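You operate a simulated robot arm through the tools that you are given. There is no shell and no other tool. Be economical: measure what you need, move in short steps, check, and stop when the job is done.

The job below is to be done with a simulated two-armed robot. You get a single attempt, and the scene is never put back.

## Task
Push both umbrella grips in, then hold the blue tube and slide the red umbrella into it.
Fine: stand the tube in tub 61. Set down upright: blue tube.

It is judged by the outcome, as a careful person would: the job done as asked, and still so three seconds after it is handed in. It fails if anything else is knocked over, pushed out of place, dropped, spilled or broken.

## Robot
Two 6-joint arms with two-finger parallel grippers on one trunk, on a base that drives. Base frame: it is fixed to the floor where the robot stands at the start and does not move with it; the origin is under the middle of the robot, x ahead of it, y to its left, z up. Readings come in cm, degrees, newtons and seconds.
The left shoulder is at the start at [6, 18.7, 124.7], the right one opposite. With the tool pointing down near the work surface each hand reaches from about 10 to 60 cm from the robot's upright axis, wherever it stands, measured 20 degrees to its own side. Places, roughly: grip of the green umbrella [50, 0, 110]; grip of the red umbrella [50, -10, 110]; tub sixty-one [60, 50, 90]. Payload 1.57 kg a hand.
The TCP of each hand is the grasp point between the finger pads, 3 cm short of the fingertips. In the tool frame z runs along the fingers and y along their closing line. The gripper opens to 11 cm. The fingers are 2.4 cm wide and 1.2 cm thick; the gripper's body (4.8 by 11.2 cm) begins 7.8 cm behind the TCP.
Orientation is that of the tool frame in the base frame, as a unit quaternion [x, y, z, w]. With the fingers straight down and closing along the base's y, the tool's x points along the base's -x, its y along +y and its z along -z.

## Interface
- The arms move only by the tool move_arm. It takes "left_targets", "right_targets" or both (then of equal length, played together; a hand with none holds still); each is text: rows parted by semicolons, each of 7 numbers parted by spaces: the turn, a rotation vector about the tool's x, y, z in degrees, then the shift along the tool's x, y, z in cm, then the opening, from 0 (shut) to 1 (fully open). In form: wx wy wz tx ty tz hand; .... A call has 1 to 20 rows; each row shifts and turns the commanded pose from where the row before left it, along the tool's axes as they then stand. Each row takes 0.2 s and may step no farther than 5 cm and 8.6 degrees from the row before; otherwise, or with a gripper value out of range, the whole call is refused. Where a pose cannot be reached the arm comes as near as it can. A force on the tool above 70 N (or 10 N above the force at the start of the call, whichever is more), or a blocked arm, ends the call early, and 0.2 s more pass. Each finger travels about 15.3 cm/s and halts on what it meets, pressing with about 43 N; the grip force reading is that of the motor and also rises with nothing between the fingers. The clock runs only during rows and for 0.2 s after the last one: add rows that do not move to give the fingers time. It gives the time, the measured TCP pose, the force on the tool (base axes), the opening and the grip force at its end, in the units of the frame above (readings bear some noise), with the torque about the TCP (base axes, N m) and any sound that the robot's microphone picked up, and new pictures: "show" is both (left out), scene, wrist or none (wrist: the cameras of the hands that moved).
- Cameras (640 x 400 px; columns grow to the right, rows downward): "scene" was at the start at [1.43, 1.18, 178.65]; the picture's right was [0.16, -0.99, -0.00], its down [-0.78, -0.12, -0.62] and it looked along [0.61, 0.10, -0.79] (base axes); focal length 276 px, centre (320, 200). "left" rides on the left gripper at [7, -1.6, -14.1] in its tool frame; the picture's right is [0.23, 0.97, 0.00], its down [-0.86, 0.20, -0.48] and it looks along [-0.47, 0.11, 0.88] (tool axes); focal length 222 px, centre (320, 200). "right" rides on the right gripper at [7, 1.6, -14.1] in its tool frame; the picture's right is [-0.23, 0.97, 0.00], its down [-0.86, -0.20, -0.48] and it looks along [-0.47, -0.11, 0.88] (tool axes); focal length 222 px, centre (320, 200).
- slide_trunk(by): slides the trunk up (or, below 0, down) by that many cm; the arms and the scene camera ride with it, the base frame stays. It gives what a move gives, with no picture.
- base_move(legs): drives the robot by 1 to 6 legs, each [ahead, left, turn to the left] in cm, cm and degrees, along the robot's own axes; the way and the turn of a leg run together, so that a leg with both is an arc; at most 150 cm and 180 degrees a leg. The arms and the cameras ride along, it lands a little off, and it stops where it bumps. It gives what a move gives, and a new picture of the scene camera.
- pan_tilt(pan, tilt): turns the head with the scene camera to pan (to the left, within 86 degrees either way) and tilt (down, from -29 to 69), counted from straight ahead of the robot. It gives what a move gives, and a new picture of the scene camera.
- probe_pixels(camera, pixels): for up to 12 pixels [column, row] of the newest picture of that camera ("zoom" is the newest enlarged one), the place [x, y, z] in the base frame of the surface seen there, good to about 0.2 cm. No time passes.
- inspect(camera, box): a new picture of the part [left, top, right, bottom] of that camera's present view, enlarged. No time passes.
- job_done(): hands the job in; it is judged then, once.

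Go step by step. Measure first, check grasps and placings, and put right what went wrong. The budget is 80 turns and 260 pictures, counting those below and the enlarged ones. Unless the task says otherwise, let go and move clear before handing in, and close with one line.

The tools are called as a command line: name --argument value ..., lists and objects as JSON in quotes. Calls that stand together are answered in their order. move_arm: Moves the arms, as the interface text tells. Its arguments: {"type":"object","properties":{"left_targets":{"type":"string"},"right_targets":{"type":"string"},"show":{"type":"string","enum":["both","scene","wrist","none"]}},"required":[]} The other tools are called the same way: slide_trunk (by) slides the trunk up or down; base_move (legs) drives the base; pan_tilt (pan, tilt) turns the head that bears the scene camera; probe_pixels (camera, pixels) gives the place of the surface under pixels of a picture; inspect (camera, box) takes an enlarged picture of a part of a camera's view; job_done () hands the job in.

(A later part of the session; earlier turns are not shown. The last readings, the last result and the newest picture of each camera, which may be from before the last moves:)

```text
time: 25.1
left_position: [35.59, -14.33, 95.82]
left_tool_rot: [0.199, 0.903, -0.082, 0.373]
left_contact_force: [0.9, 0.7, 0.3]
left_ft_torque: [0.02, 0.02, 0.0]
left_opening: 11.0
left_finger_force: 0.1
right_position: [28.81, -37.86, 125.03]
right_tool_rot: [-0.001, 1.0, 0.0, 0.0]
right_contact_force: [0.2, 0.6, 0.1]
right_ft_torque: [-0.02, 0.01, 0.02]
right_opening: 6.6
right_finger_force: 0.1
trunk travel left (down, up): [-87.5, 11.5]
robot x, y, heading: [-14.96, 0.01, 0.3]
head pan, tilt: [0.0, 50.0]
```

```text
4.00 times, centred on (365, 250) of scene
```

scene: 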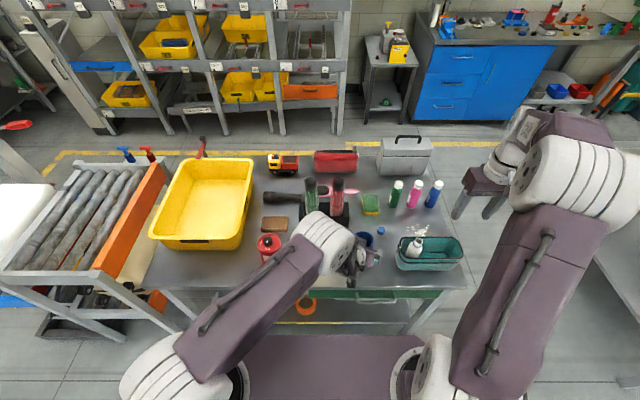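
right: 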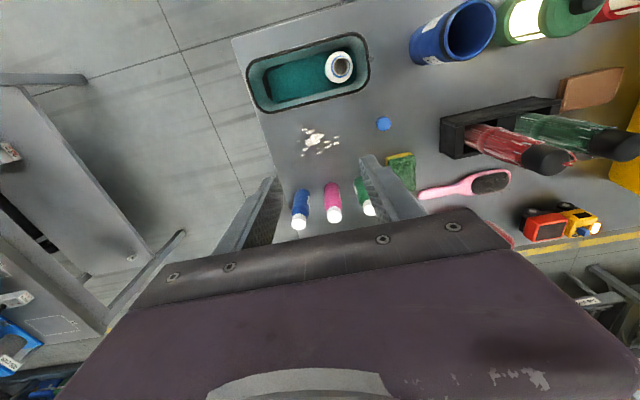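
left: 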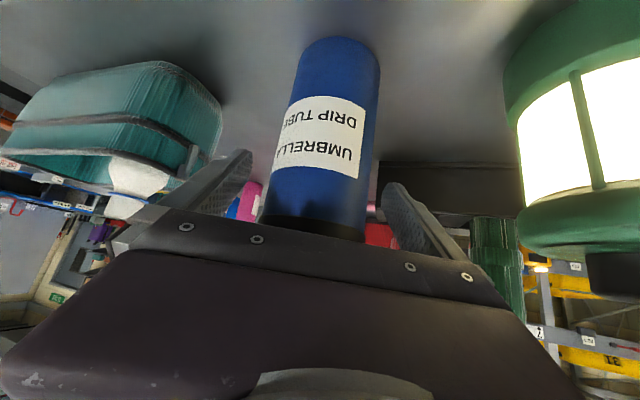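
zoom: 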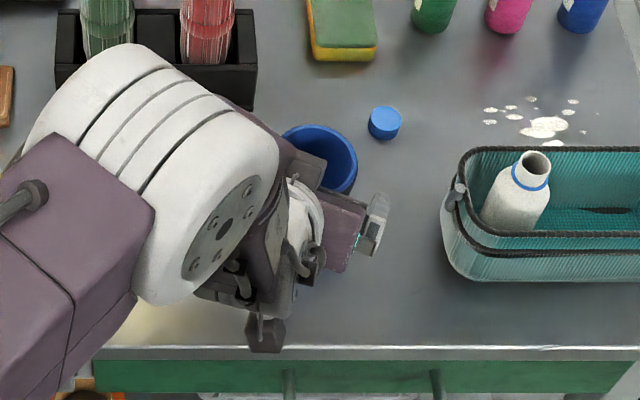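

The fingers straddle the tube evenly and nothing has been touched. I'll close on the tube.

move_arm --left_targets "0 0 0 0 0 0 0.55;0 0 0 0 0 0 0;0 0 0 0 0 0 0;0 0 0 0 0 0 0" --show "both"

inspect --camera "left" --box '[200, 60, 460, 230]'

```text
time: 26.1
left_position: [35.56, -14.2, 95.77]
left_tool_rot: [0.199, 0.902, -0.083, 0.374]
left_contact_force: [0.0, -0.3, -0.2]
left_ft_torque: [0.02, -0.03, 0.01]
left_opening: 6.88
left_finger_force: 43.7
right_position: [28.84, -37.92, 124.88]
right_tool_rot: [-0.002, 1.0, 0.0, 0.0]
right_contact_force: [-0.1, -0.6, 0.6]
right_ft_torque: [0.02, 0.0, -0.01]
right_opening: 6.59
right_finger_force: 0.0
trunk travel left (down, up): [-87.5, 11.5]
robot x, y, heading: [-14.62, -0.45, 0.2]
head pan, tilt: [0.0, 50.0]
```

scene: 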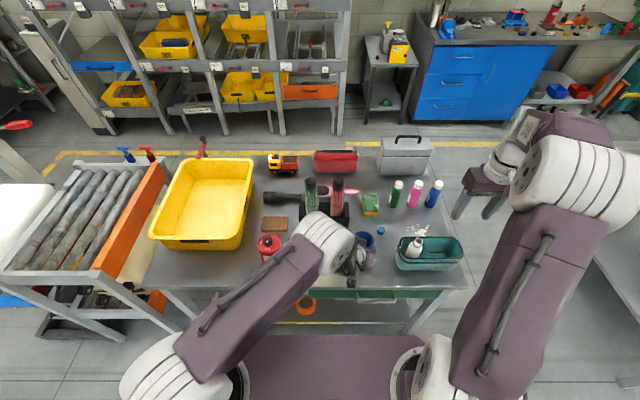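
left: 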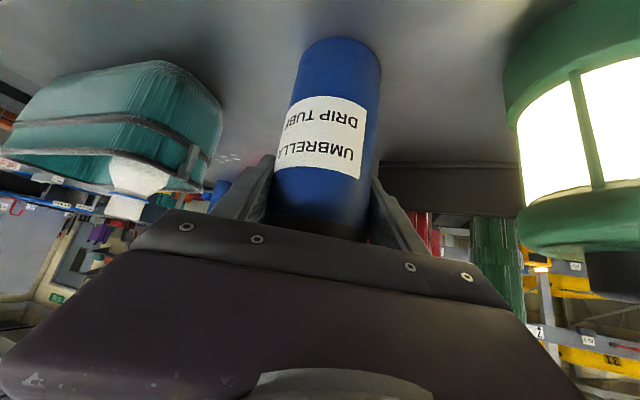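

```text
2.35 times, centred on (330, 145) of left
```

zoom: 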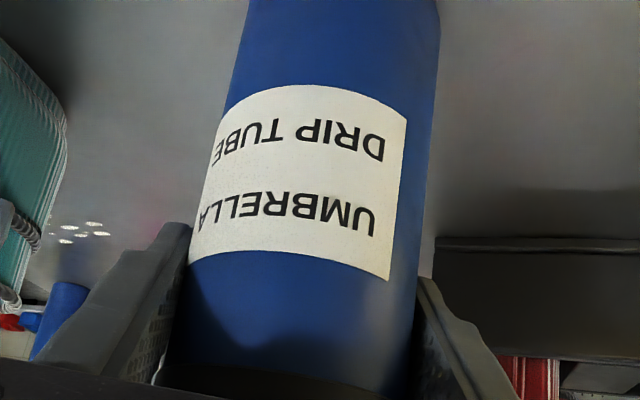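

The tube is firmly gripped (6.88 cm, 43.7 N). I'll lift it straight up about 22 cm, swing it to the left and unwind the yaw.

move_arm --left_targets "0 0 0 -1 0 -1 0;0 0 0 -3.1 0 -3.1 0;0 0 0 -3.1 0 -3.1 0;0 0 0 -3.1 0 -3.1 0;0 0 0 -3.1 0 -3.1 0;0 0 0 -2.5 0 -2.5 0;0 0 0 2.4 3.31 -2.4 0;0 0 0 2.4 3.31 -2.4 0;0 0 0 2.4 3.31 -2.4 0;0 0 0 2.4 3.31 -2.4 0;0 0 0 2.4 3.31 -2.4 0;-5.89 0 -5.89 0 0 0 0;-5.89 0 -5.89 0 0 0 0;-5.89 0 -5.89 0 0 0 0;0 0 0 0 0 0 0" --show "both"

inspect --camera "scene" --box '[240, 150, 400, 270]'

```text
time: 29.3
left_position: [24.73, -0.47, 120.13]
left_tool_rot: [-0.002, 0.924, 0.001, 0.383]
left_contact_force: [-0.1, 0.0, -0.6]
left_ft_torque: [-0.02, -0.03, -0.02]
left_opening: 6.89
left_finger_force: 42.9
left hand out of reach, approached as far as the arm can: row 9, 10, 11
right_position: [28.81, -37.89, 124.94]
right_tool_rot: [-0.002, 1.0, 0.0, 0.001]
right_contact_force: [-0.1, -0.9, -0.4]
right_ft_torque: [0.01, -0.01, 0.0]
right_opening: 6.62
right_finger_force: 0.0
trunk travel left (down, up): [-87.5, 11.5]
robot x, y, heading: [-14.63, -0.03, 0.0]
head pan, tilt: [0.0, 50.0]
```

scene: 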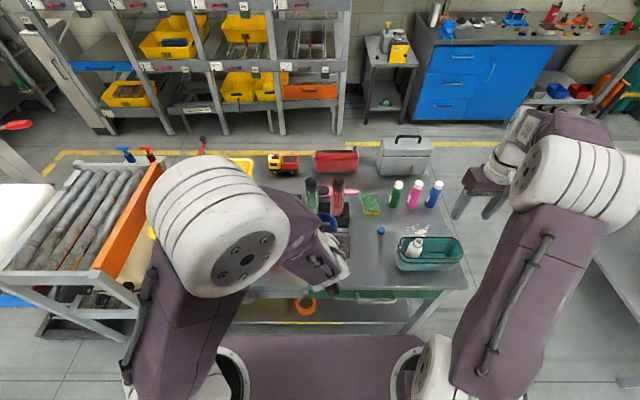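
left: 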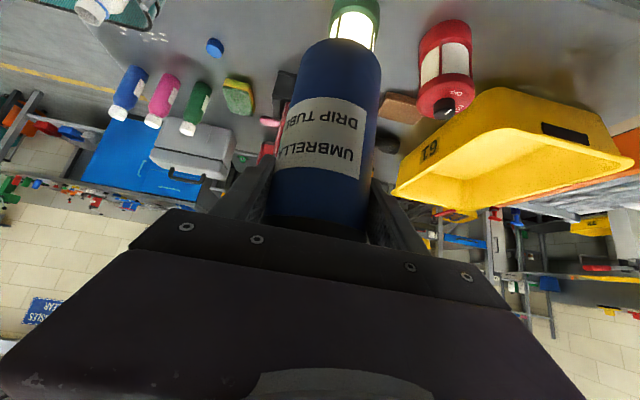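

```text
3.33 times, centred on (320, 210) of scene
```

zoom: 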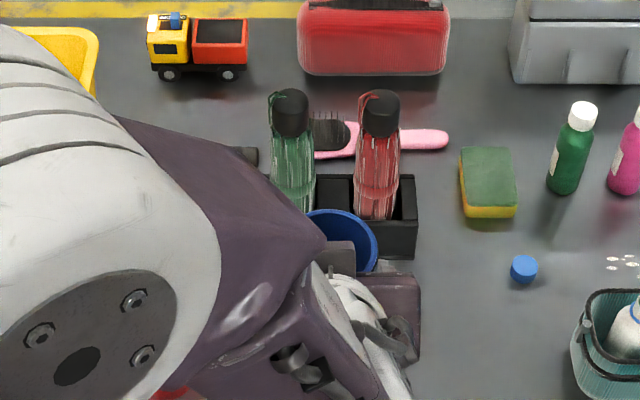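

The arm hit its folding limit, with the tube now at (24.7, -0.5, 120) and still held upright. I'll move it slightly ahead and to the left, then drive back to the home position.

move_arm --left_targets "0 0 0 -1.4 4 1.4 0;0 0 0 -1.4 4 1.4 0;0 0 0 0 0 0 0" --show "none"

base_move --legs '[[15, 0, 0]]'

inspect --camera "scene" --box '[240, 170, 400, 290]'

```text
time: 30.1
left_position: [28.48, 7.07, 120.59]
left_tool_rot: [-0.001, 0.924, 0.001, 0.383]
left_contact_force: [-1.0, -0.7, -1.3]
left_ft_torque: [-0.02, -0.04, 0.02]
left_opening: 6.85
left_finger_force: 42.8
right_position: [28.74, -38.0, 124.75]
right_tool_rot: [-0.002, 1.0, 0.002, 0.0]
right_contact_force: [0.6, -0.1, 0.7]
right_ft_torque: [0.01, -0.02, 0.06]
right_opening: 6.63
right_finger_force: 0.1
trunk travel left (down, up): [-87.5, 11.5]
robot x, y, heading: [-14.96, 0.12, 0.0]
head pan, tilt: [0.0, 50.0]
```

```text
time: 31.4
left_position: [42.92, 7.45, 120.56]
left_tool_rot: [-0.002, 0.924, 0.001, 0.383]
left_contact_force: [-1.6, 0.6, -0.9]
left_ft_torque: [-0.01, -0.02, 0.01]
left_opening: 6.92
left_finger_force: 43.4
right_position: [43.15, -37.85, 125.05]
right_tool_rot: [-0.002, 1.0, 0.0, 0.001]
right_contact_force: [-0.4, 0.5, -0.1]
right_ft_torque: [0.03, -0.03, -0.01]
right_opening: 6.6
right_finger_force: 0.0
trunk travel left (down, up): [-87.5, 11.5]
robot x, y, heading: [-0.54, -0.02, 0.2]
head pan, tilt: [0.0, 50.0]
```

scene: 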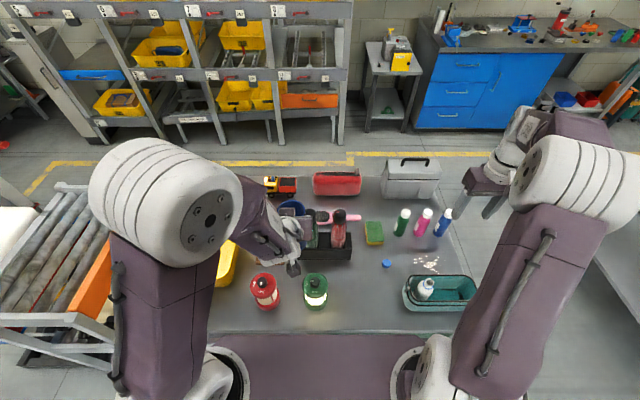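

```text
3.33 times, centred on (320, 230) of scene
```

zoom: 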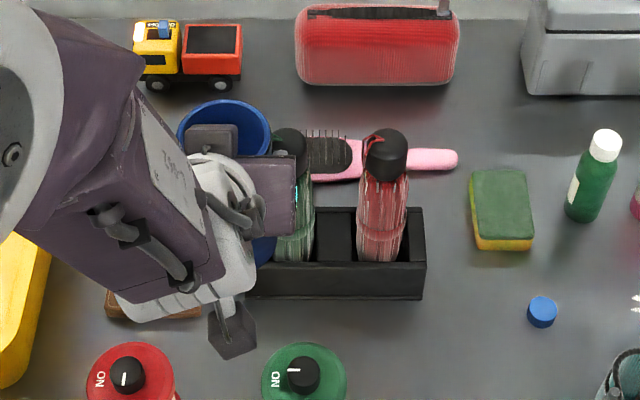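

The robot is back home with the tube held above the table at (42.9, 7.5). I'll measure the red umbrella precisely in the zoom, with the canopy near (383,210) and the grip near (386,155).

probe_pixels --camera "zoom" --pixels '[[384, 140], [367, 155], [405, 155], [386, 165], [360, 200], [382, 200], [405, 200], [359, 230], [382, 230], [405, 230], [382, 250], [383, 185]]'

move_arm --right_targets "0 0 0 0 4.5 0 0.65;0 0 0 0 4.5 0 0.65;0 0 0 0 4.5 0 0.65;0 0 0 -2 4.5 0 0.65;0 0 0 -2 4.5 0 0.65;0 0 0 -2 4.5 0 0.65;0 0 0 -2.5 4 0 0.65;0 0 0 -2 0.4 2 0.65;0 0 0 0 0 0 0.65" --show "both"

inspect --camera "right" --box '[220, 90, 420, 230]'

```text
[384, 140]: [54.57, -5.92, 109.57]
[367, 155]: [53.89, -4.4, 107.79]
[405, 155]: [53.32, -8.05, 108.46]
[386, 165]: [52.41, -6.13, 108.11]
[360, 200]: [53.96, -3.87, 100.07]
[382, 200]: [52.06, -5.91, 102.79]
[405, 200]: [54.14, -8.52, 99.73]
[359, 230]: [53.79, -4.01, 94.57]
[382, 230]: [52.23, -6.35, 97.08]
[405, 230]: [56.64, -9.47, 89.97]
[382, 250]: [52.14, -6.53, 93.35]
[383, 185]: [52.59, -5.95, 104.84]
```

```text
time: 33.4
left_position: [43.15, 7.35, 120.5]
left_tool_rot: [-0.001, 0.924, 0.001, 0.383]
left_contact_force: [-0.9, 0.2, -1.5]
left_ft_torque: [-0.04, 0.0, 0.01]
left_opening: 6.87
left_finger_force: 43.6
right_position: [53.55, -6.28, 122.92]
right_tool_rot: [-0.003, 1.0, 0.0, 0.0]
right_contact_force: [-0.3, -0.1, 0.0]
right_ft_torque: [0.02, -0.04, -0.04]
right_opening: 7.17
right_finger_force: 0.1
trunk travel left (down, up): [-87.5, 11.5]
robot x, y, heading: [-0.21, -0.23, 0.2]
head pan, tilt: [0.0, 50.0]
```

scene: 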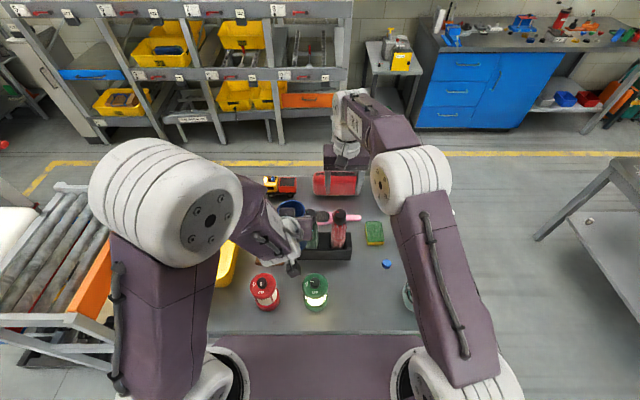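
right: 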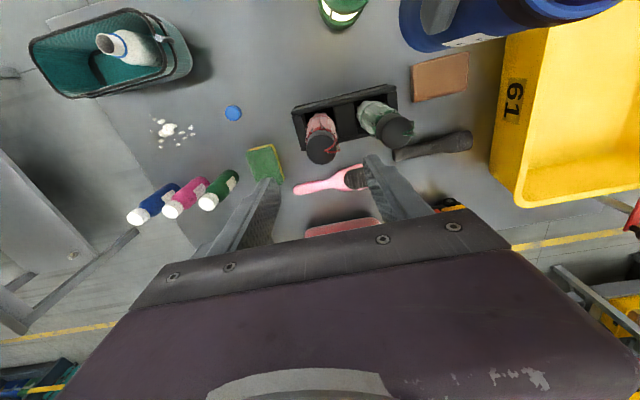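

```text
2.86 times, centred on (320, 160) of right
```

zoom: 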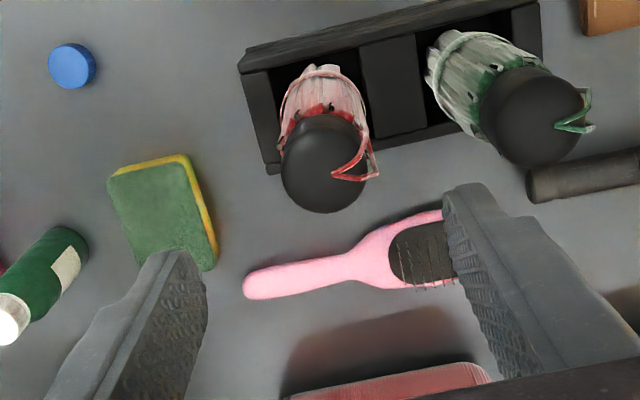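

The canopy is about 4.6 cm across, centred at (54.1, -6.2), so it fits the tube. I'll lower the open right hand around the red canopy top to z=103.6.

move_arm --right_targets "0 0 0 -0.6 0.08 3 0.65;0 0 0 0 0 4 0.65;0 0 0 0 0 4 0.65;0 0 0 0 0 4 0.65;0 0 0 0 0 4 0.65;0 0 0 0 0 0 0.65" --show "both"

inspect --camera "scene" --box '[300, 190, 380, 250]'

inspect --camera "right" --box '[220, 90, 420, 230]'

```text
time: 34.8
left_position: [43.17, 7.3, 120.49]
left_tool_rot: [-0.001, 0.924, 0.0, 0.382]
left_contact_force: [-0.3, -0.7, -1.4]
left_ft_torque: [0.02, 0.01, -0.01]
left_opening: 6.91
left_finger_force: 43.2
right_position: [54.64, -6.44, 103.9]
right_tool_rot: [-0.002, 1.0, 0.0, 0.0]
right_contact_force: [0.4, 0.0, -1.2]
right_ft_torque: [0.0, 0.02, 0.02]
right_opening: 7.14
right_finger_force: 0.0
trunk travel left (down, up): [-87.5, 11.5]
robot x, y, heading: [-0.67, -0.05, 0.0]
head pan, tilt: [0.0, 50.0]
```

scene: 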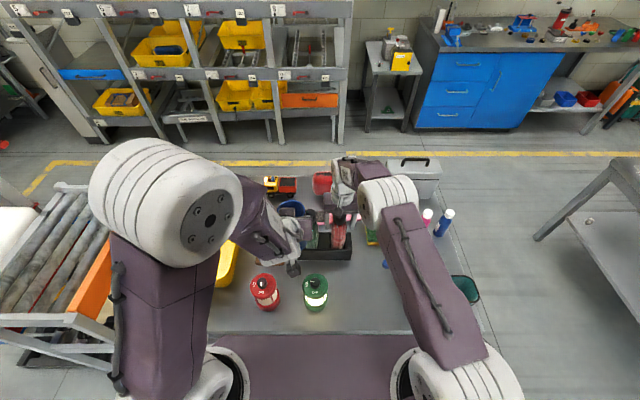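
right: 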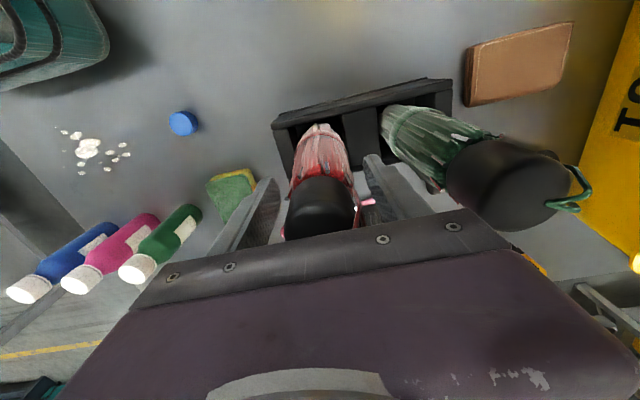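

```text
6.67 times, centred on (340, 220) of scene
```

zoom: 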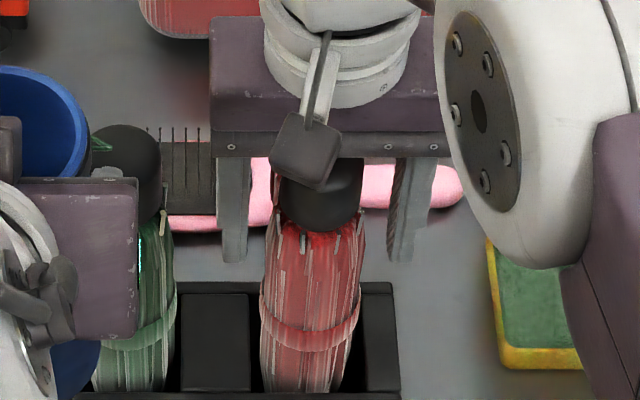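

```text
2.86 times, centred on (320, 160) of right
```

zoom: 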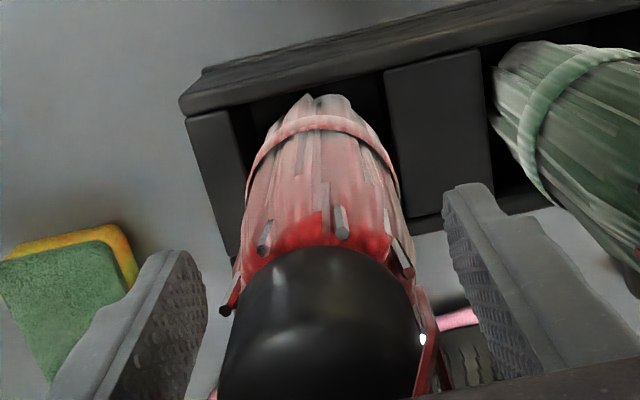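

The fingers straddle the red canopy. I'll shift about 0.4 cm back, 0.3 cm down, and close on the canopy.

move_arm --right_targets "0 0 0 0.4 0.1 0.3 0.65;0 0 0 0 0 0 0.4;0 0 0 0 0 0 0;0 0 0 0 0 0 0;0 0 0 0 0 0 0" --show "both"

inspect --camera "scene" --box '[300, 190, 380, 250]'

inspect --camera "right" --box '[220, 90, 420, 230]'

```text
time: 36.0
left_position: [43.21, 7.4, 120.53]
left_tool_rot: [-0.001, 0.924, 0.001, 0.383]
left_contact_force: [-0.3, 0.0, -2.0]
left_ft_torque: [-0.01, 0.0, 0.01]
left_opening: 6.88
left_finger_force: 42.6
right_position: [54.16, -6.5, 103.48]
right_tool_rot: [-0.002, 1.0, -0.001, 0.0]
right_contact_force: [-0.2, -0.3, -0.2]
right_ft_torque: [-0.12, -0.13, -0.02]
right_opening: 5.08
right_finger_force: 43.4
trunk travel left (down, up): [-87.5, 11.5]
robot x, y, heading: [-0.13, 0.16, 0.2]
head pan, tilt: [0.0, 50.0]
```

scene: 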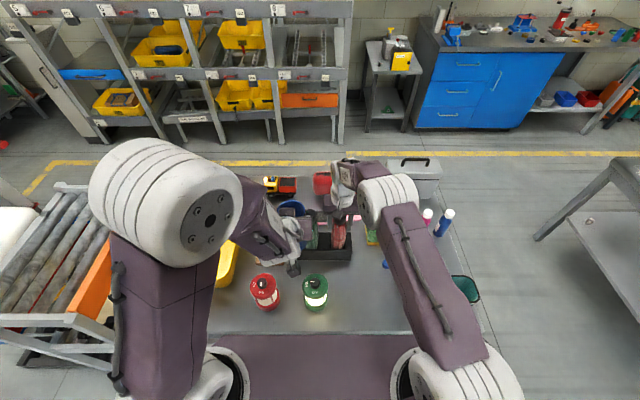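
right: 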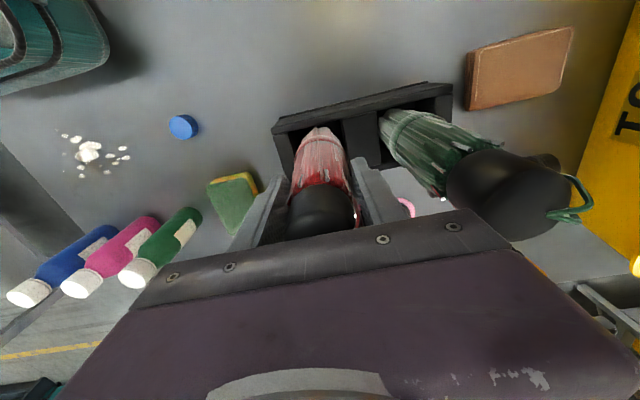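

```text
6.67 times, centred on (340, 220) of scene
```

zoom: 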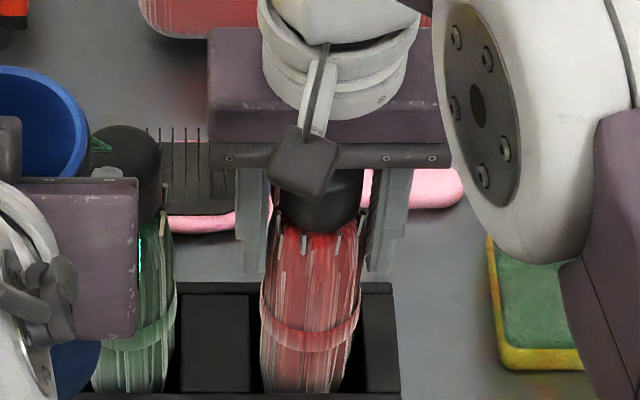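

```text
2.86 times, centred on (320, 160) of right
```

zoom: 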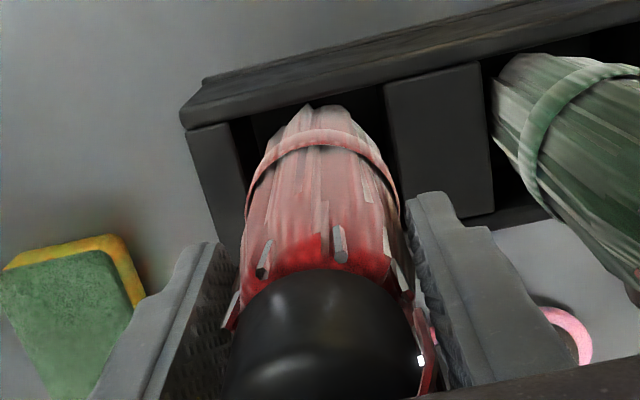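

The red umbrella is gripped (5.08 cm, 43 N). I'll lift it straight out of the stand to z≈120 while lowering the tube to grip height 106.

move_arm --right_targets "0 0 0 0 0 -0.5 0;0 0 0 0 0 -1.5 0;0 0 0 0 0 -3 0;0 0 0 0 0 -4 0;0 0 0 0 0 -4 0;0 0 0 0 0 -3.5 0;0 0 0 0 0 0 0" --left_targets "0 0 0 0 0 0 0;0 0 0 0 0 0 0;0 0 0 2.56 0 2.56 0;0 0 0 2.56 0 2.56 0;0 0 0 2.56 0 2.56 0;0 0 0 2.56 0 2.56 0;0 0 0 0 0 0 0" --show "both"

inspect --camera "scene" --box '[260, 180, 380, 270]'

inspect --camera "right" --box '[220, 90, 420, 230]'

```text
time: 37.6
left_position: [47.32, 4.3, 111.26]
left_tool_rot: [0.0, 0.925, 0.007, 0.379]
left_contact_force: [-0.7, -0.6, -1.0]
left_ft_torque: [0.02, 0.0, 0.01]
left_opening: 6.86
left_finger_force: 42.4
left hand out of reach, approached as far as the arm can: row 4, 5, 6
right_position: [53.99, -6.21, 120.37]
right_tool_rot: [-0.001, 1.0, 0.0, 0.0]
right_contact_force: [0.4, -0.6, -2.5]
right_ft_torque: [-0.01, -0.04, 0.02]
right_opening: 5.1
right_finger_force: 43.7
trunk travel left (down, up): [-87.5, 11.5]
robot x, y, heading: [-0.07, -0.17, 0.5]
head pan, tilt: [0.0, 50.0]
```

scene: 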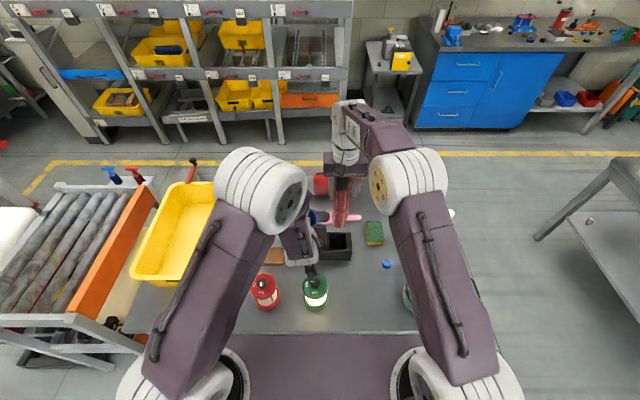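
right: 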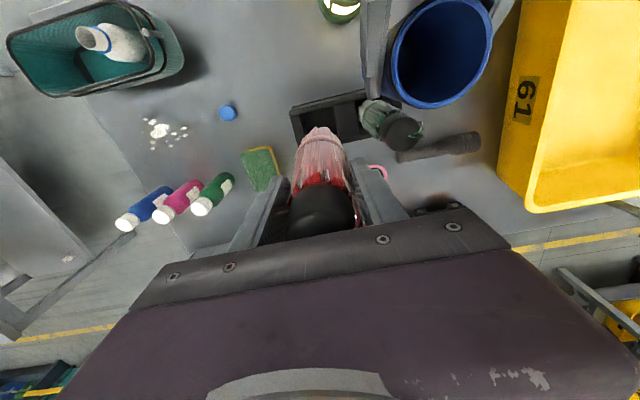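
left: 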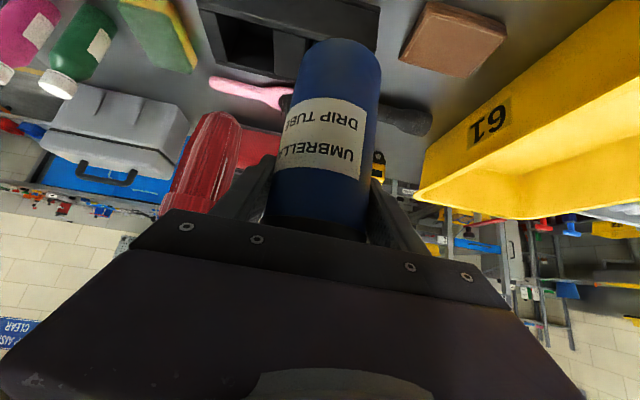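

```text
4.44 times, centred on (320, 225) of scene
```

zoom: 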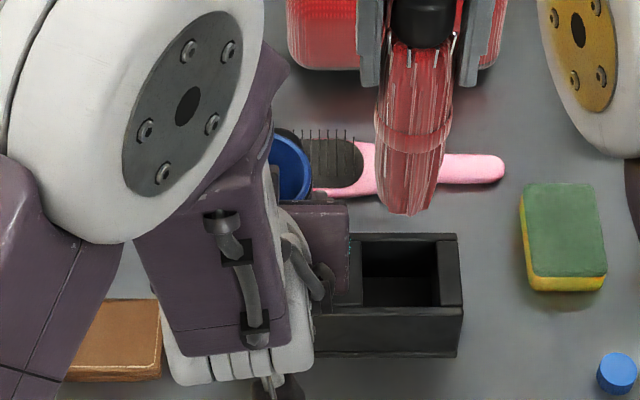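

```text
2.86 times, centred on (320, 160) of right
```

zoom: 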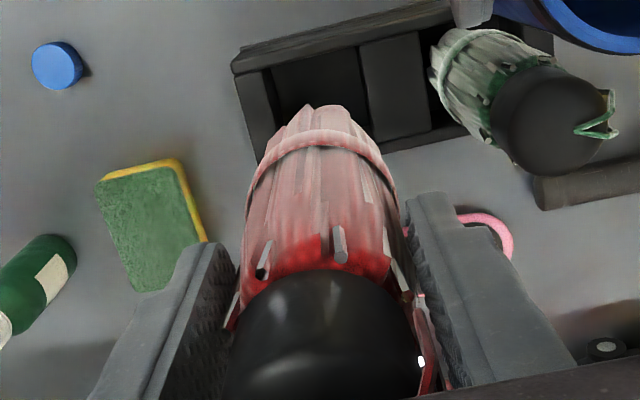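

The left arm hit its folding limit and drifted to (47.3, 4.3), close to the green umbrella but not touching it. I'll raise the tube, swing the umbrella to the right, and back the base up so I can insert over the clear original spot of the tube.

move_arm --left_targets "0 0 0 -2.12 0 -2.12 0;0 0 0 -2.12 0 -2.12 0;0 0 0 -2.12 0 -2.12 0;0 0 0 0 0 0 0;0 0 0 0 0 0 0;0 0 0 0 0 0 0;0 0 0 0 0 0 0" --right_targets "0 0 0 1 -4 -2 0;0 0 0 1 -4 -2 0;0 0 0 1 -4 -1.5 0;0 0 0 1 -4 0 0;0 0 0 1 -4 0 0;0 0 0 0 -4 0 0;0 0 0 0 0 0 0" --show "scene"

inspect --camera "scene" --box '[260, 170, 460, 290]'

```text
time: 39.2
left_position: [47.25, 4.16, 120.32]
left_tool_rot: [-0.002, 0.924, 0.001, 0.381]
left_contact_force: [-0.2, -0.1, -1.6]
left_ft_torque: [0.0, 0.01, -0.01]
left_opening: 6.88
left_finger_force: 42.9
right_position: [49.12, -30.11, 125.54]
right_tool_rot: [-0.001, 1.0, 0.001, 0.0]
right_contact_force: [-0.5, 0.9, -2.7]
right_ft_torque: [0.01, -0.01, 0.01]
right_opening: 5.07
right_finger_force: 43.1
trunk travel left (down, up): [-87.5, 11.5]
robot x, y, heading: [-0.09, -0.03, 0.3]
head pan, tilt: [0.0, 50.0]
```

scene: 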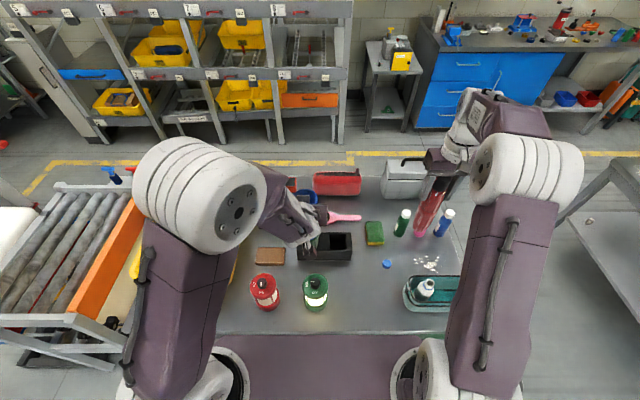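

```text
3.20 times, centred on (360, 230) of scene
```

zoom: 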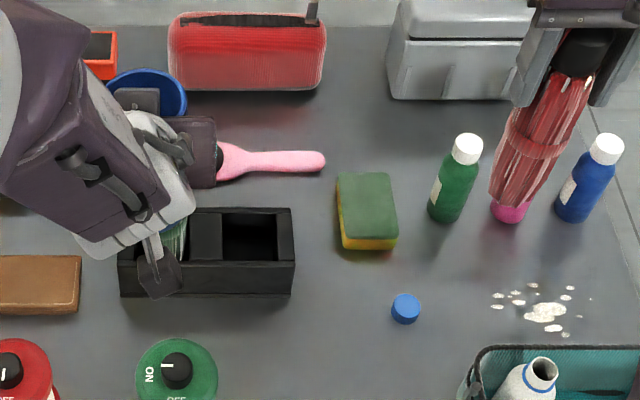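

The umbrella hangs vertical and the tube is clear of everything. I'll back up 15 cm.

base_move --legs '[[-15, 0, 0]]'

```text
time: 40.6
left_position: [32.47, 4.11, 120.27]
left_tool_rot: [-0.003, 0.925, 0.001, 0.381]
left_contact_force: [0.7, 0.3, -0.8]
left_ft_torque: [0.0, -0.01, 0.03]
left_opening: 6.87
left_finger_force: 42.9
right_position: [34.53, -30.25, 125.39]
right_tool_rot: [-0.003, 1.0, 0.0, -0.002]
right_contact_force: [0.8, 0.1, -3.3]
right_ft_torque: [-0.01, 0.03, -0.04]
right_opening: 5.09
right_finger_force: 43.1
trunk travel left (down, up): [-87.5, 11.5]
robot x, y, heading: [-15.24, 0.0, 0.2]
head pan, tilt: [0.0, 50.0]
```

scene: 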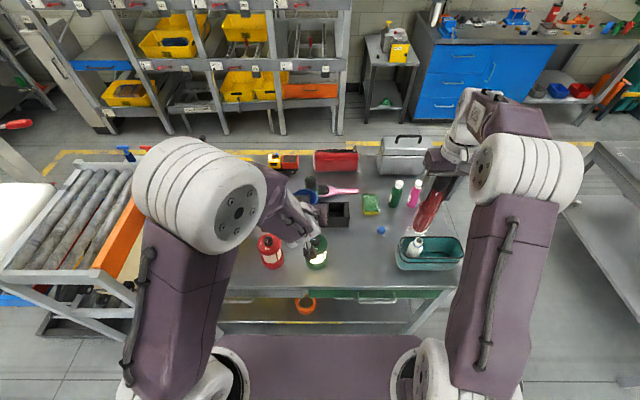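

The drive was clean. I'll bring the tube over its original spot near (37, -14) and down to z≈102, moving the umbrella ahead a little to keep clear.

move_arm --left_targets "0 0 0 0 0 0 0;0 0 0 -0.8 -4.53 0.8 0;0 0 0 -0.8 -4.53 0.8 0;0 0 0 -0.8 -4.53 0.8 0;0 0 0 -0.8 -4.53 0.8 0;0 0 0 3.25 0 3.25 0;0 0 0 3.25 0 3.25 0;0 0 0 3.25 0 3.25 0;0 0 0 3.25 0 3.25 0;0 0 0 0 0 0 0" --right_targets "0 0 0 -2.5 -0.5 0 0;0 0 0 -2.5 -0.5 0 0;0 0 0 -2.5 -0.5 0 0;0 0 0 0 0 0 0;0 0 0 0 0 0 0;0 0 0 0 0 0 0;0 0 0 0 0 0 0;0 0 0 0 0 0 0;0 0 0 0 0 0 0;0 0 0 0 0 0 0" --show "both"

inspect --camera "scene" --box '[280, 170, 480, 290]'

```text
time: 42.8
left_position: [36.89, -14.3, 102.36]
left_tool_rot: [-0.003, 0.923, 0.001, 0.384]
left_contact_force: [0.5, 0.5, -1.0]
left_ft_torque: [0.0, 0.0, 0.0]
left_opening: 6.88
left_finger_force: 43.2
right_position: [41.33, -31.2, 125.18]
right_tool_rot: [-0.004, 1.0, -0.001, -0.001]
right_contact_force: [-1.1, -0.2, -3.1]
right_ft_torque: [-0.01, 0.02, -0.04]
right_opening: 5.08
right_finger_force: 42.9
right hand out of reach, approached as far as the arm can: row 3
trunk travel left (down, up): [-87.5, 11.5]
robot x, y, heading: [-15.05, 0.0, 0.2]
head pan, tilt: [0.0, 50.0]
```

scene: 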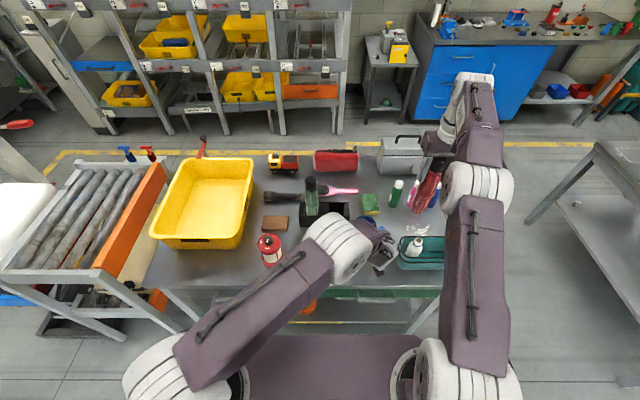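
right: 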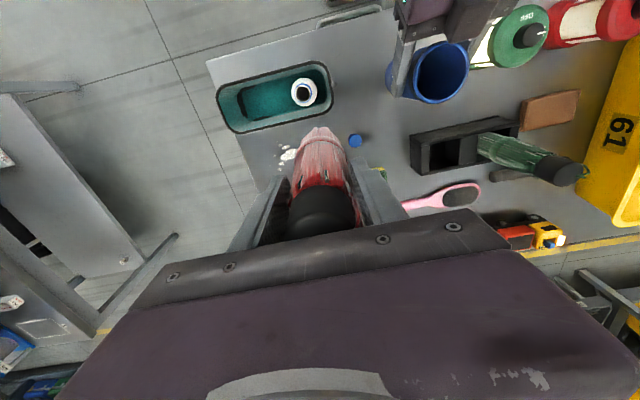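
left: 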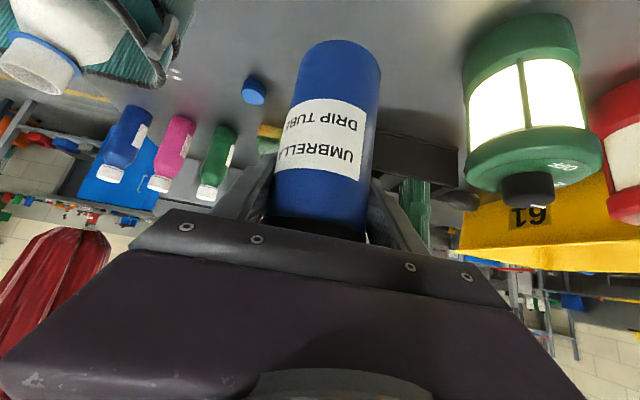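

```text
3.20 times, centred on (380, 230) of scene
```

zoom: 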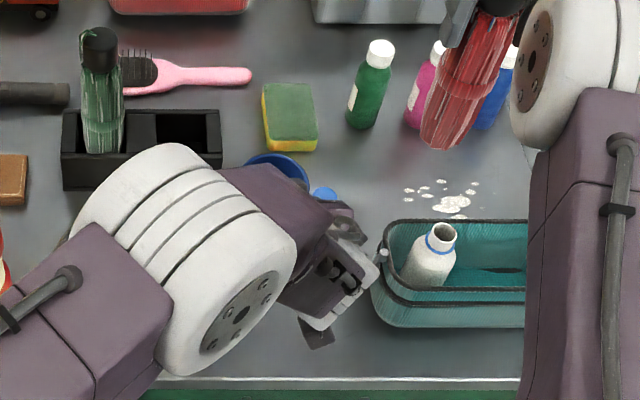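

The tube is at (36.9, -14.3, 102.4). I'll lower it to 1 cm above the table and probe the left elbow near (340,240) for clearance to the right hand.

probe_pixels --camera "scene" --pixels '[[330, 230], [350, 255], [365, 250], [340, 220], [380, 240], [384, 265]]'

move_arm --left_targets "0 0 0 1.87 0 1.87 0;0 0 0 1.87 0 1.87 0;0 0 0 0 0 0 0" --right_targets "0 0 0 0.5 1 0 0;0 0 0 0.5 1 0 0;0 0 0 0 0 0 0" --show "both"

inspect --camera "right" --box '[380, 20, 500, 110]'

```text
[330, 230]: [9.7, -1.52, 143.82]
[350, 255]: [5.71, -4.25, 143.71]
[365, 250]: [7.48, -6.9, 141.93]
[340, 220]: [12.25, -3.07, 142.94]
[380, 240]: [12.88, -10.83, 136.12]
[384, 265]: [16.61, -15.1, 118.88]
```

```text
time: 43.6
left_position: [37.02, -14.11, 96.85]
left_tool_rot: [-0.002, 0.924, 0.002, 0.383]
left_contact_force: [0.2, 0.1, -1.5]
left_ft_torque: [0.01, -0.02, 0.0]
left_opening: 6.92
left_finger_force: 43.3
right_position: [40.07, -29.26, 125.2]
right_tool_rot: [-0.003, 1.0, 0.0, 0.0]
right_contact_force: [-0.4, 1.0, -2.0]
right_ft_torque: [0.02, 0.0, -0.04]
right_opening: 5.1
right_finger_force: 43.0
trunk travel left (down, up): [-87.5, 11.5]
robot x, y, heading: [-15.38, -0.2, 0.2]
head pan, tilt: [0.0, 50.0]
```

scene: 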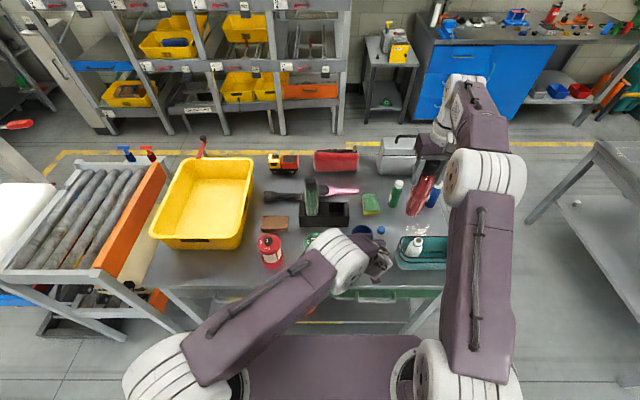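
right: 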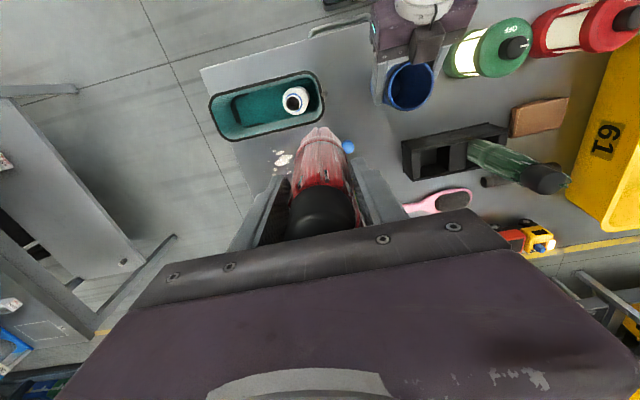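
left: 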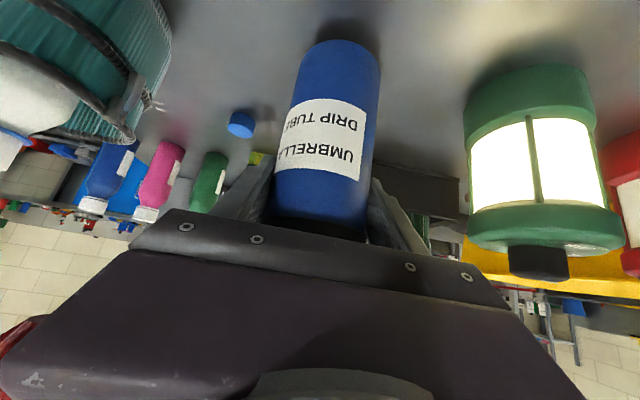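

```text
4.44 times, centred on (440, 65) of right
```

zoom: 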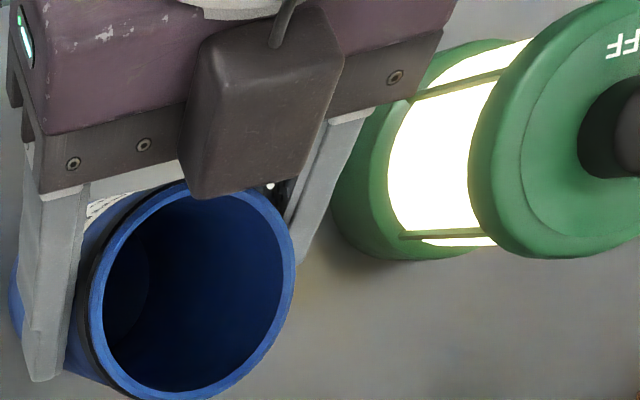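

In the zoom the tube is well held, but a dark block on top of the left gripper, at zoom (260,110), overhangs the rim. I'll probe the block and the rim to check clearance.

probe_pixels --camera "zoom" --pixels '[[200, 195], [240, 190], [300, 175], [335, 80], [215, 60], [260, 120], [95, 290], [285, 240], [190, 390], [150, 205], [260, 350], [100, 350]]'

inspect --camera "scene" --box '[320, 210, 400, 290]'

```text
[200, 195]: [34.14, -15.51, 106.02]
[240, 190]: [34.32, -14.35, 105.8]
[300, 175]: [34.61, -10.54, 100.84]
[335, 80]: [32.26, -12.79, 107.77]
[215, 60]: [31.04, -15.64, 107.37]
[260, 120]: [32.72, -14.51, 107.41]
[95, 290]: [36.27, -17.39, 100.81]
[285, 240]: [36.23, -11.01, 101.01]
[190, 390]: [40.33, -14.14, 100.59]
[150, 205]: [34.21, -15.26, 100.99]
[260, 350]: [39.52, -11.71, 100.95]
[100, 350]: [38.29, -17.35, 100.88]
```

```text
5.00 times, centred on (360, 250) of scene
```

zoom: 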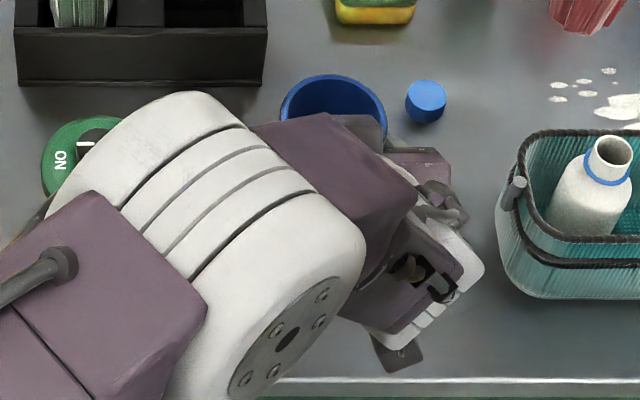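

The block's front edge is at x=34.3, z≈106, only 2.7 cm from the tube axis at x=37.0, which is too tight for the umbrella. I'll set the tube on the table, regrip 1.1 cm farther back and check again.

move_arm --left_targets "0 0 0 0.37 0 0.37 0;0 0 0 0.37 0 0.37 0;0 0 0 0 0 0 0;0 0 0 0 0 0 0.72;0 0 0 0 0 0 0.72;0 0 0 0.78 0 -0.78 0.72;0 0 0 0 0 0 0.72;0 0 0 0 0 0 0;0 0 0 0 0 0 0;0 0 0 0 0 0 0" --right_targets "0 0 0 0 0 0 0;0 0 0 0 0 0 0;0 0 0 0 0 0 0;0 0 0 0 0 0 0;0 0 0 0 0 0 0;0 0 0 0 0 0 0;0 0 0 0 0 0 0;0 0 0 0 0 0 0;0 0 0 0 0 0 0;0 0 0 0 0 0 0" --show "both"

inspect --camera "right" --box '[380, 20, 500, 110]'

probe_pixels --camera "zoom" --pixels '[[200, 180], [240, 180], [285, 240], [95, 290], [190, 390], [260, 350], [100, 350]]'

```text
time: 45.8
left_position: [35.83, -14.02, 95.71]
left_tool_rot: [-0.002, 0.924, 0.0, 0.383]
left_contact_force: [-0.3, -0.9, 1.3]
left_ft_torque: [-0.11, -0.03, -0.02]
left_opening: 6.83
left_finger_force: 43.0
right_position: [40.09, -29.28, 125.43]
right_tool_rot: [-0.003, 1.0, 0.0, 0.0]
right_contact_force: [0.0, 0.3, -2.6]
right_ft_torque: [-0.04, 0.02, -0.03]
right_opening: 5.08
right_finger_force: 42.7
trunk travel left (down, up): [-87.5, 11.5]
robot x, y, heading: [-15.08, -0.26, 0.3]
head pan, tilt: [0.0, 50.0]
```

scene: 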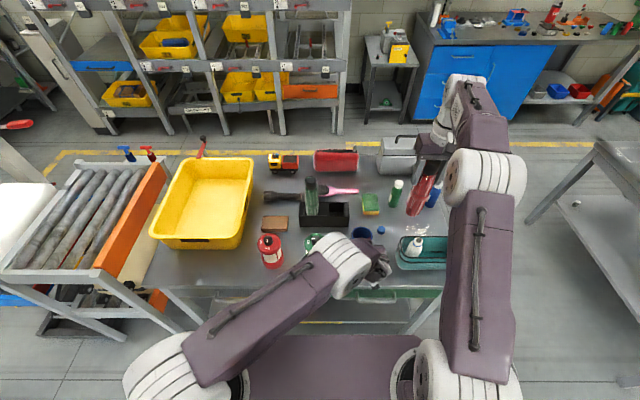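
right: 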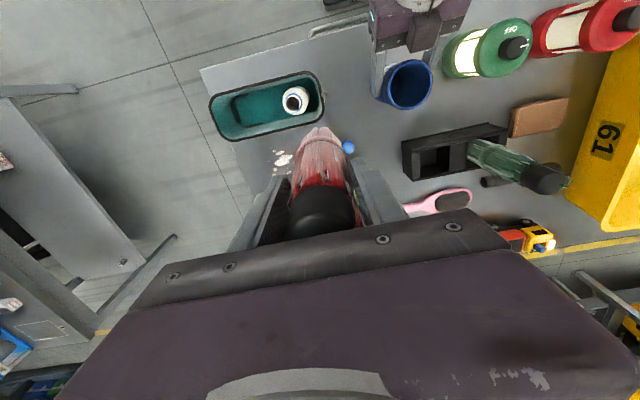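
left: 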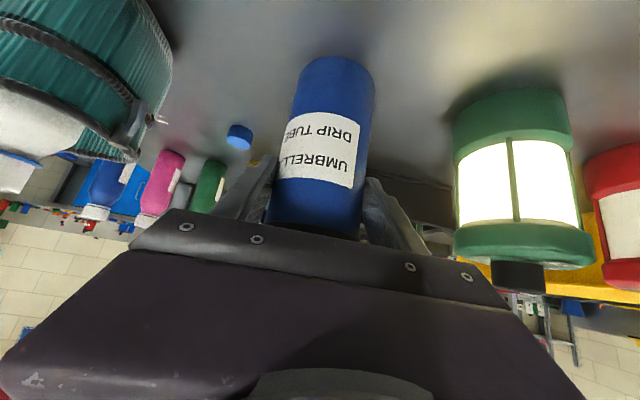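

```text
4.44 times, centred on (440, 65) of right
```

zoom: 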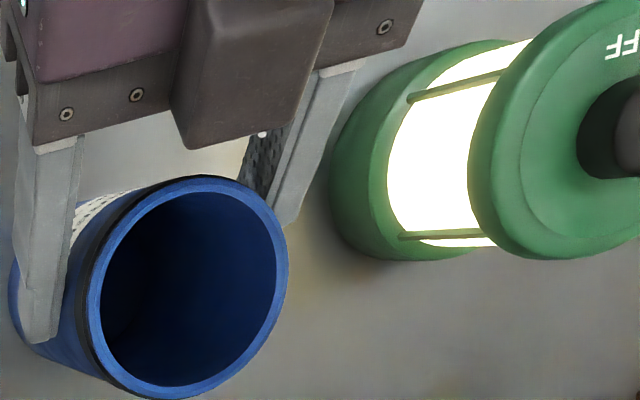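

```text
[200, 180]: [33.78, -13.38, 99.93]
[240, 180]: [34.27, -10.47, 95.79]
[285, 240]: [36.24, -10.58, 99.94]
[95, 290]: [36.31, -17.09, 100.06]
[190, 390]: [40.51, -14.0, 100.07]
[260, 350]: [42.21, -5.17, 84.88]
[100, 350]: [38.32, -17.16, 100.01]
```

The rim is now well clear of the block, centred at (37.1, -13.95, 100.0) with the tube standing on the table. I'll check the right elbow for clearance, then bring the umbrella halfway.

probe_pixels --camera "scene" --pixels '[[455, 180], [480, 170], [465, 250], [380, 255], [365, 255], [345, 245]]'

move_arm --right_targets "0 0 0 0.75 3.8 0 0;0 0 0 0.75 3.8 0 0;0 0 0 0 0 0 0" --show "both"

```text
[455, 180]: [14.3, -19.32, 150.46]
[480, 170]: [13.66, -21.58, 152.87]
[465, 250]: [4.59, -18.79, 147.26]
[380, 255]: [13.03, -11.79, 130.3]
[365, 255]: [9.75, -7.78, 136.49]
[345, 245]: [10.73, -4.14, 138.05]
```

```text
time: 46.6
left_position: [35.67, -14.05, 95.87]
left_tool_rot: [-0.002, 0.924, 0.001, 0.382]
left_contact_force: [-0.5, 1.9, 1.4]
left_ft_torque: [0.04, 0.0, 0.07]
left_opening: 6.84
left_finger_force: 42.8
right_position: [38.71, -21.77, 125.25]
right_tool_rot: [-0.003, 1.0, 0.0, 0.0]
right_contact_force: [0.1, -0.9, -2.3]
right_ft_torque: [0.02, 0.02, 0.02]
right_opening: 5.08
right_finger_force: 42.3
trunk travel left (down, up): [-87.5, 11.5]
robot x, y, heading: [-15.17, 0.19, 0.2]
head pan, tilt: [0.0, 50.0]
```

scene: 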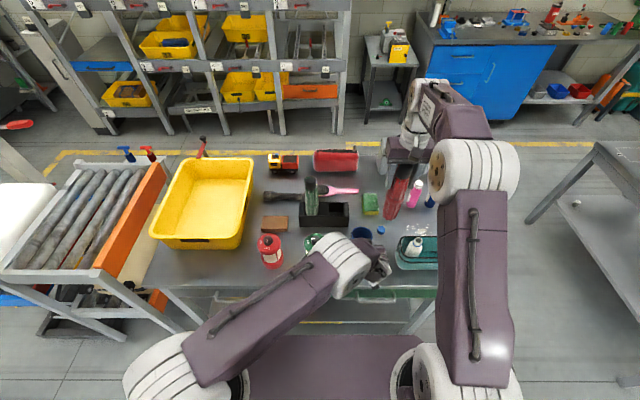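
right: 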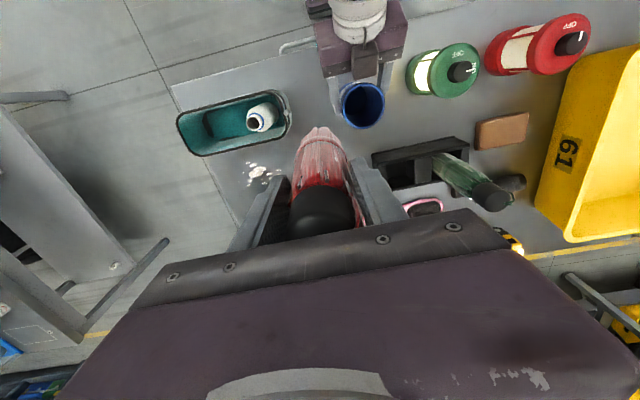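

Both arms have room. I'll finish bringing the umbrella over the rim centre.

move_arm --right_targets "0 0 0 0.8 3.9 0 0;0 0 0 0.8 3.9 0 0;0 0 0 0 0 0 0" --show "both"

inspect --camera "scene" --box '[320, 170, 440, 260]'

inspect --camera "right" --box '[240, 80, 400, 240]'

```text
time: 47.4
left_position: [35.63, -13.91, 95.74]
left_tool_rot: [-0.002, 0.924, 0.002, 0.383]
left_contact_force: [0.3, -0.2, 2.4]
left_ft_torque: [0.04, -0.02, -0.01]
left_opening: 6.85
left_finger_force: 43.1
right_position: [36.71, -14.13, 125.49]
right_tool_rot: [-0.003, 1.0, 0.0, 0.0]
right_contact_force: [-0.1, -0.8, -1.9]
right_ft_torque: [0.0, -0.02, -0.04]
right_opening: 5.08
right_finger_force: 42.2
trunk travel left (down, up): [-87.5, 11.5]
robot x, y, heading: [-15.27, 0.15, 0.4]
head pan, tilt: [0.0, 50.0]
```

scene: 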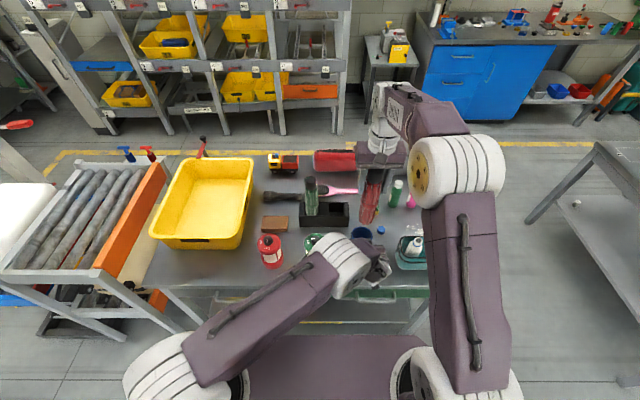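
right: 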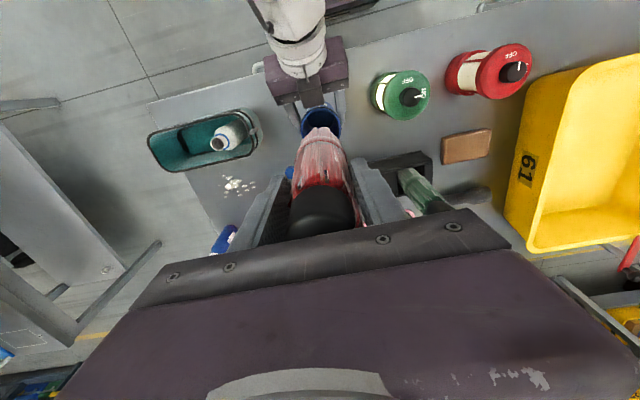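

```text
4.44 times, centred on (380, 215) of scene
```

zoom: 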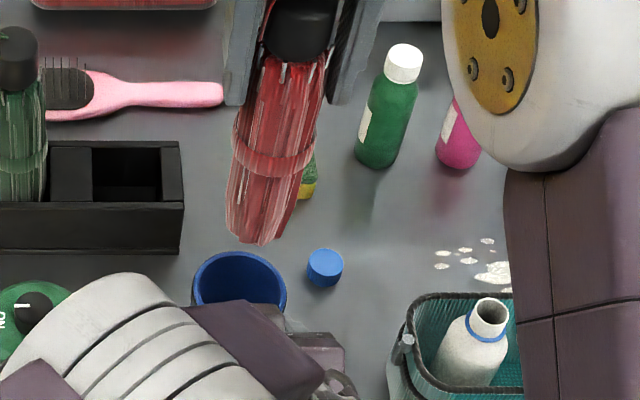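

```text
2.50 times, centred on (320, 160) of right
```

zoom: 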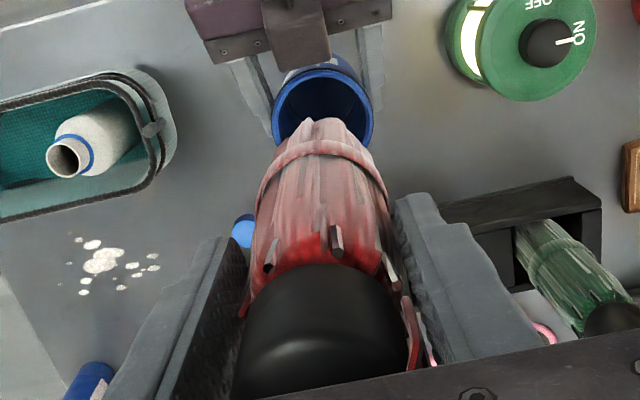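

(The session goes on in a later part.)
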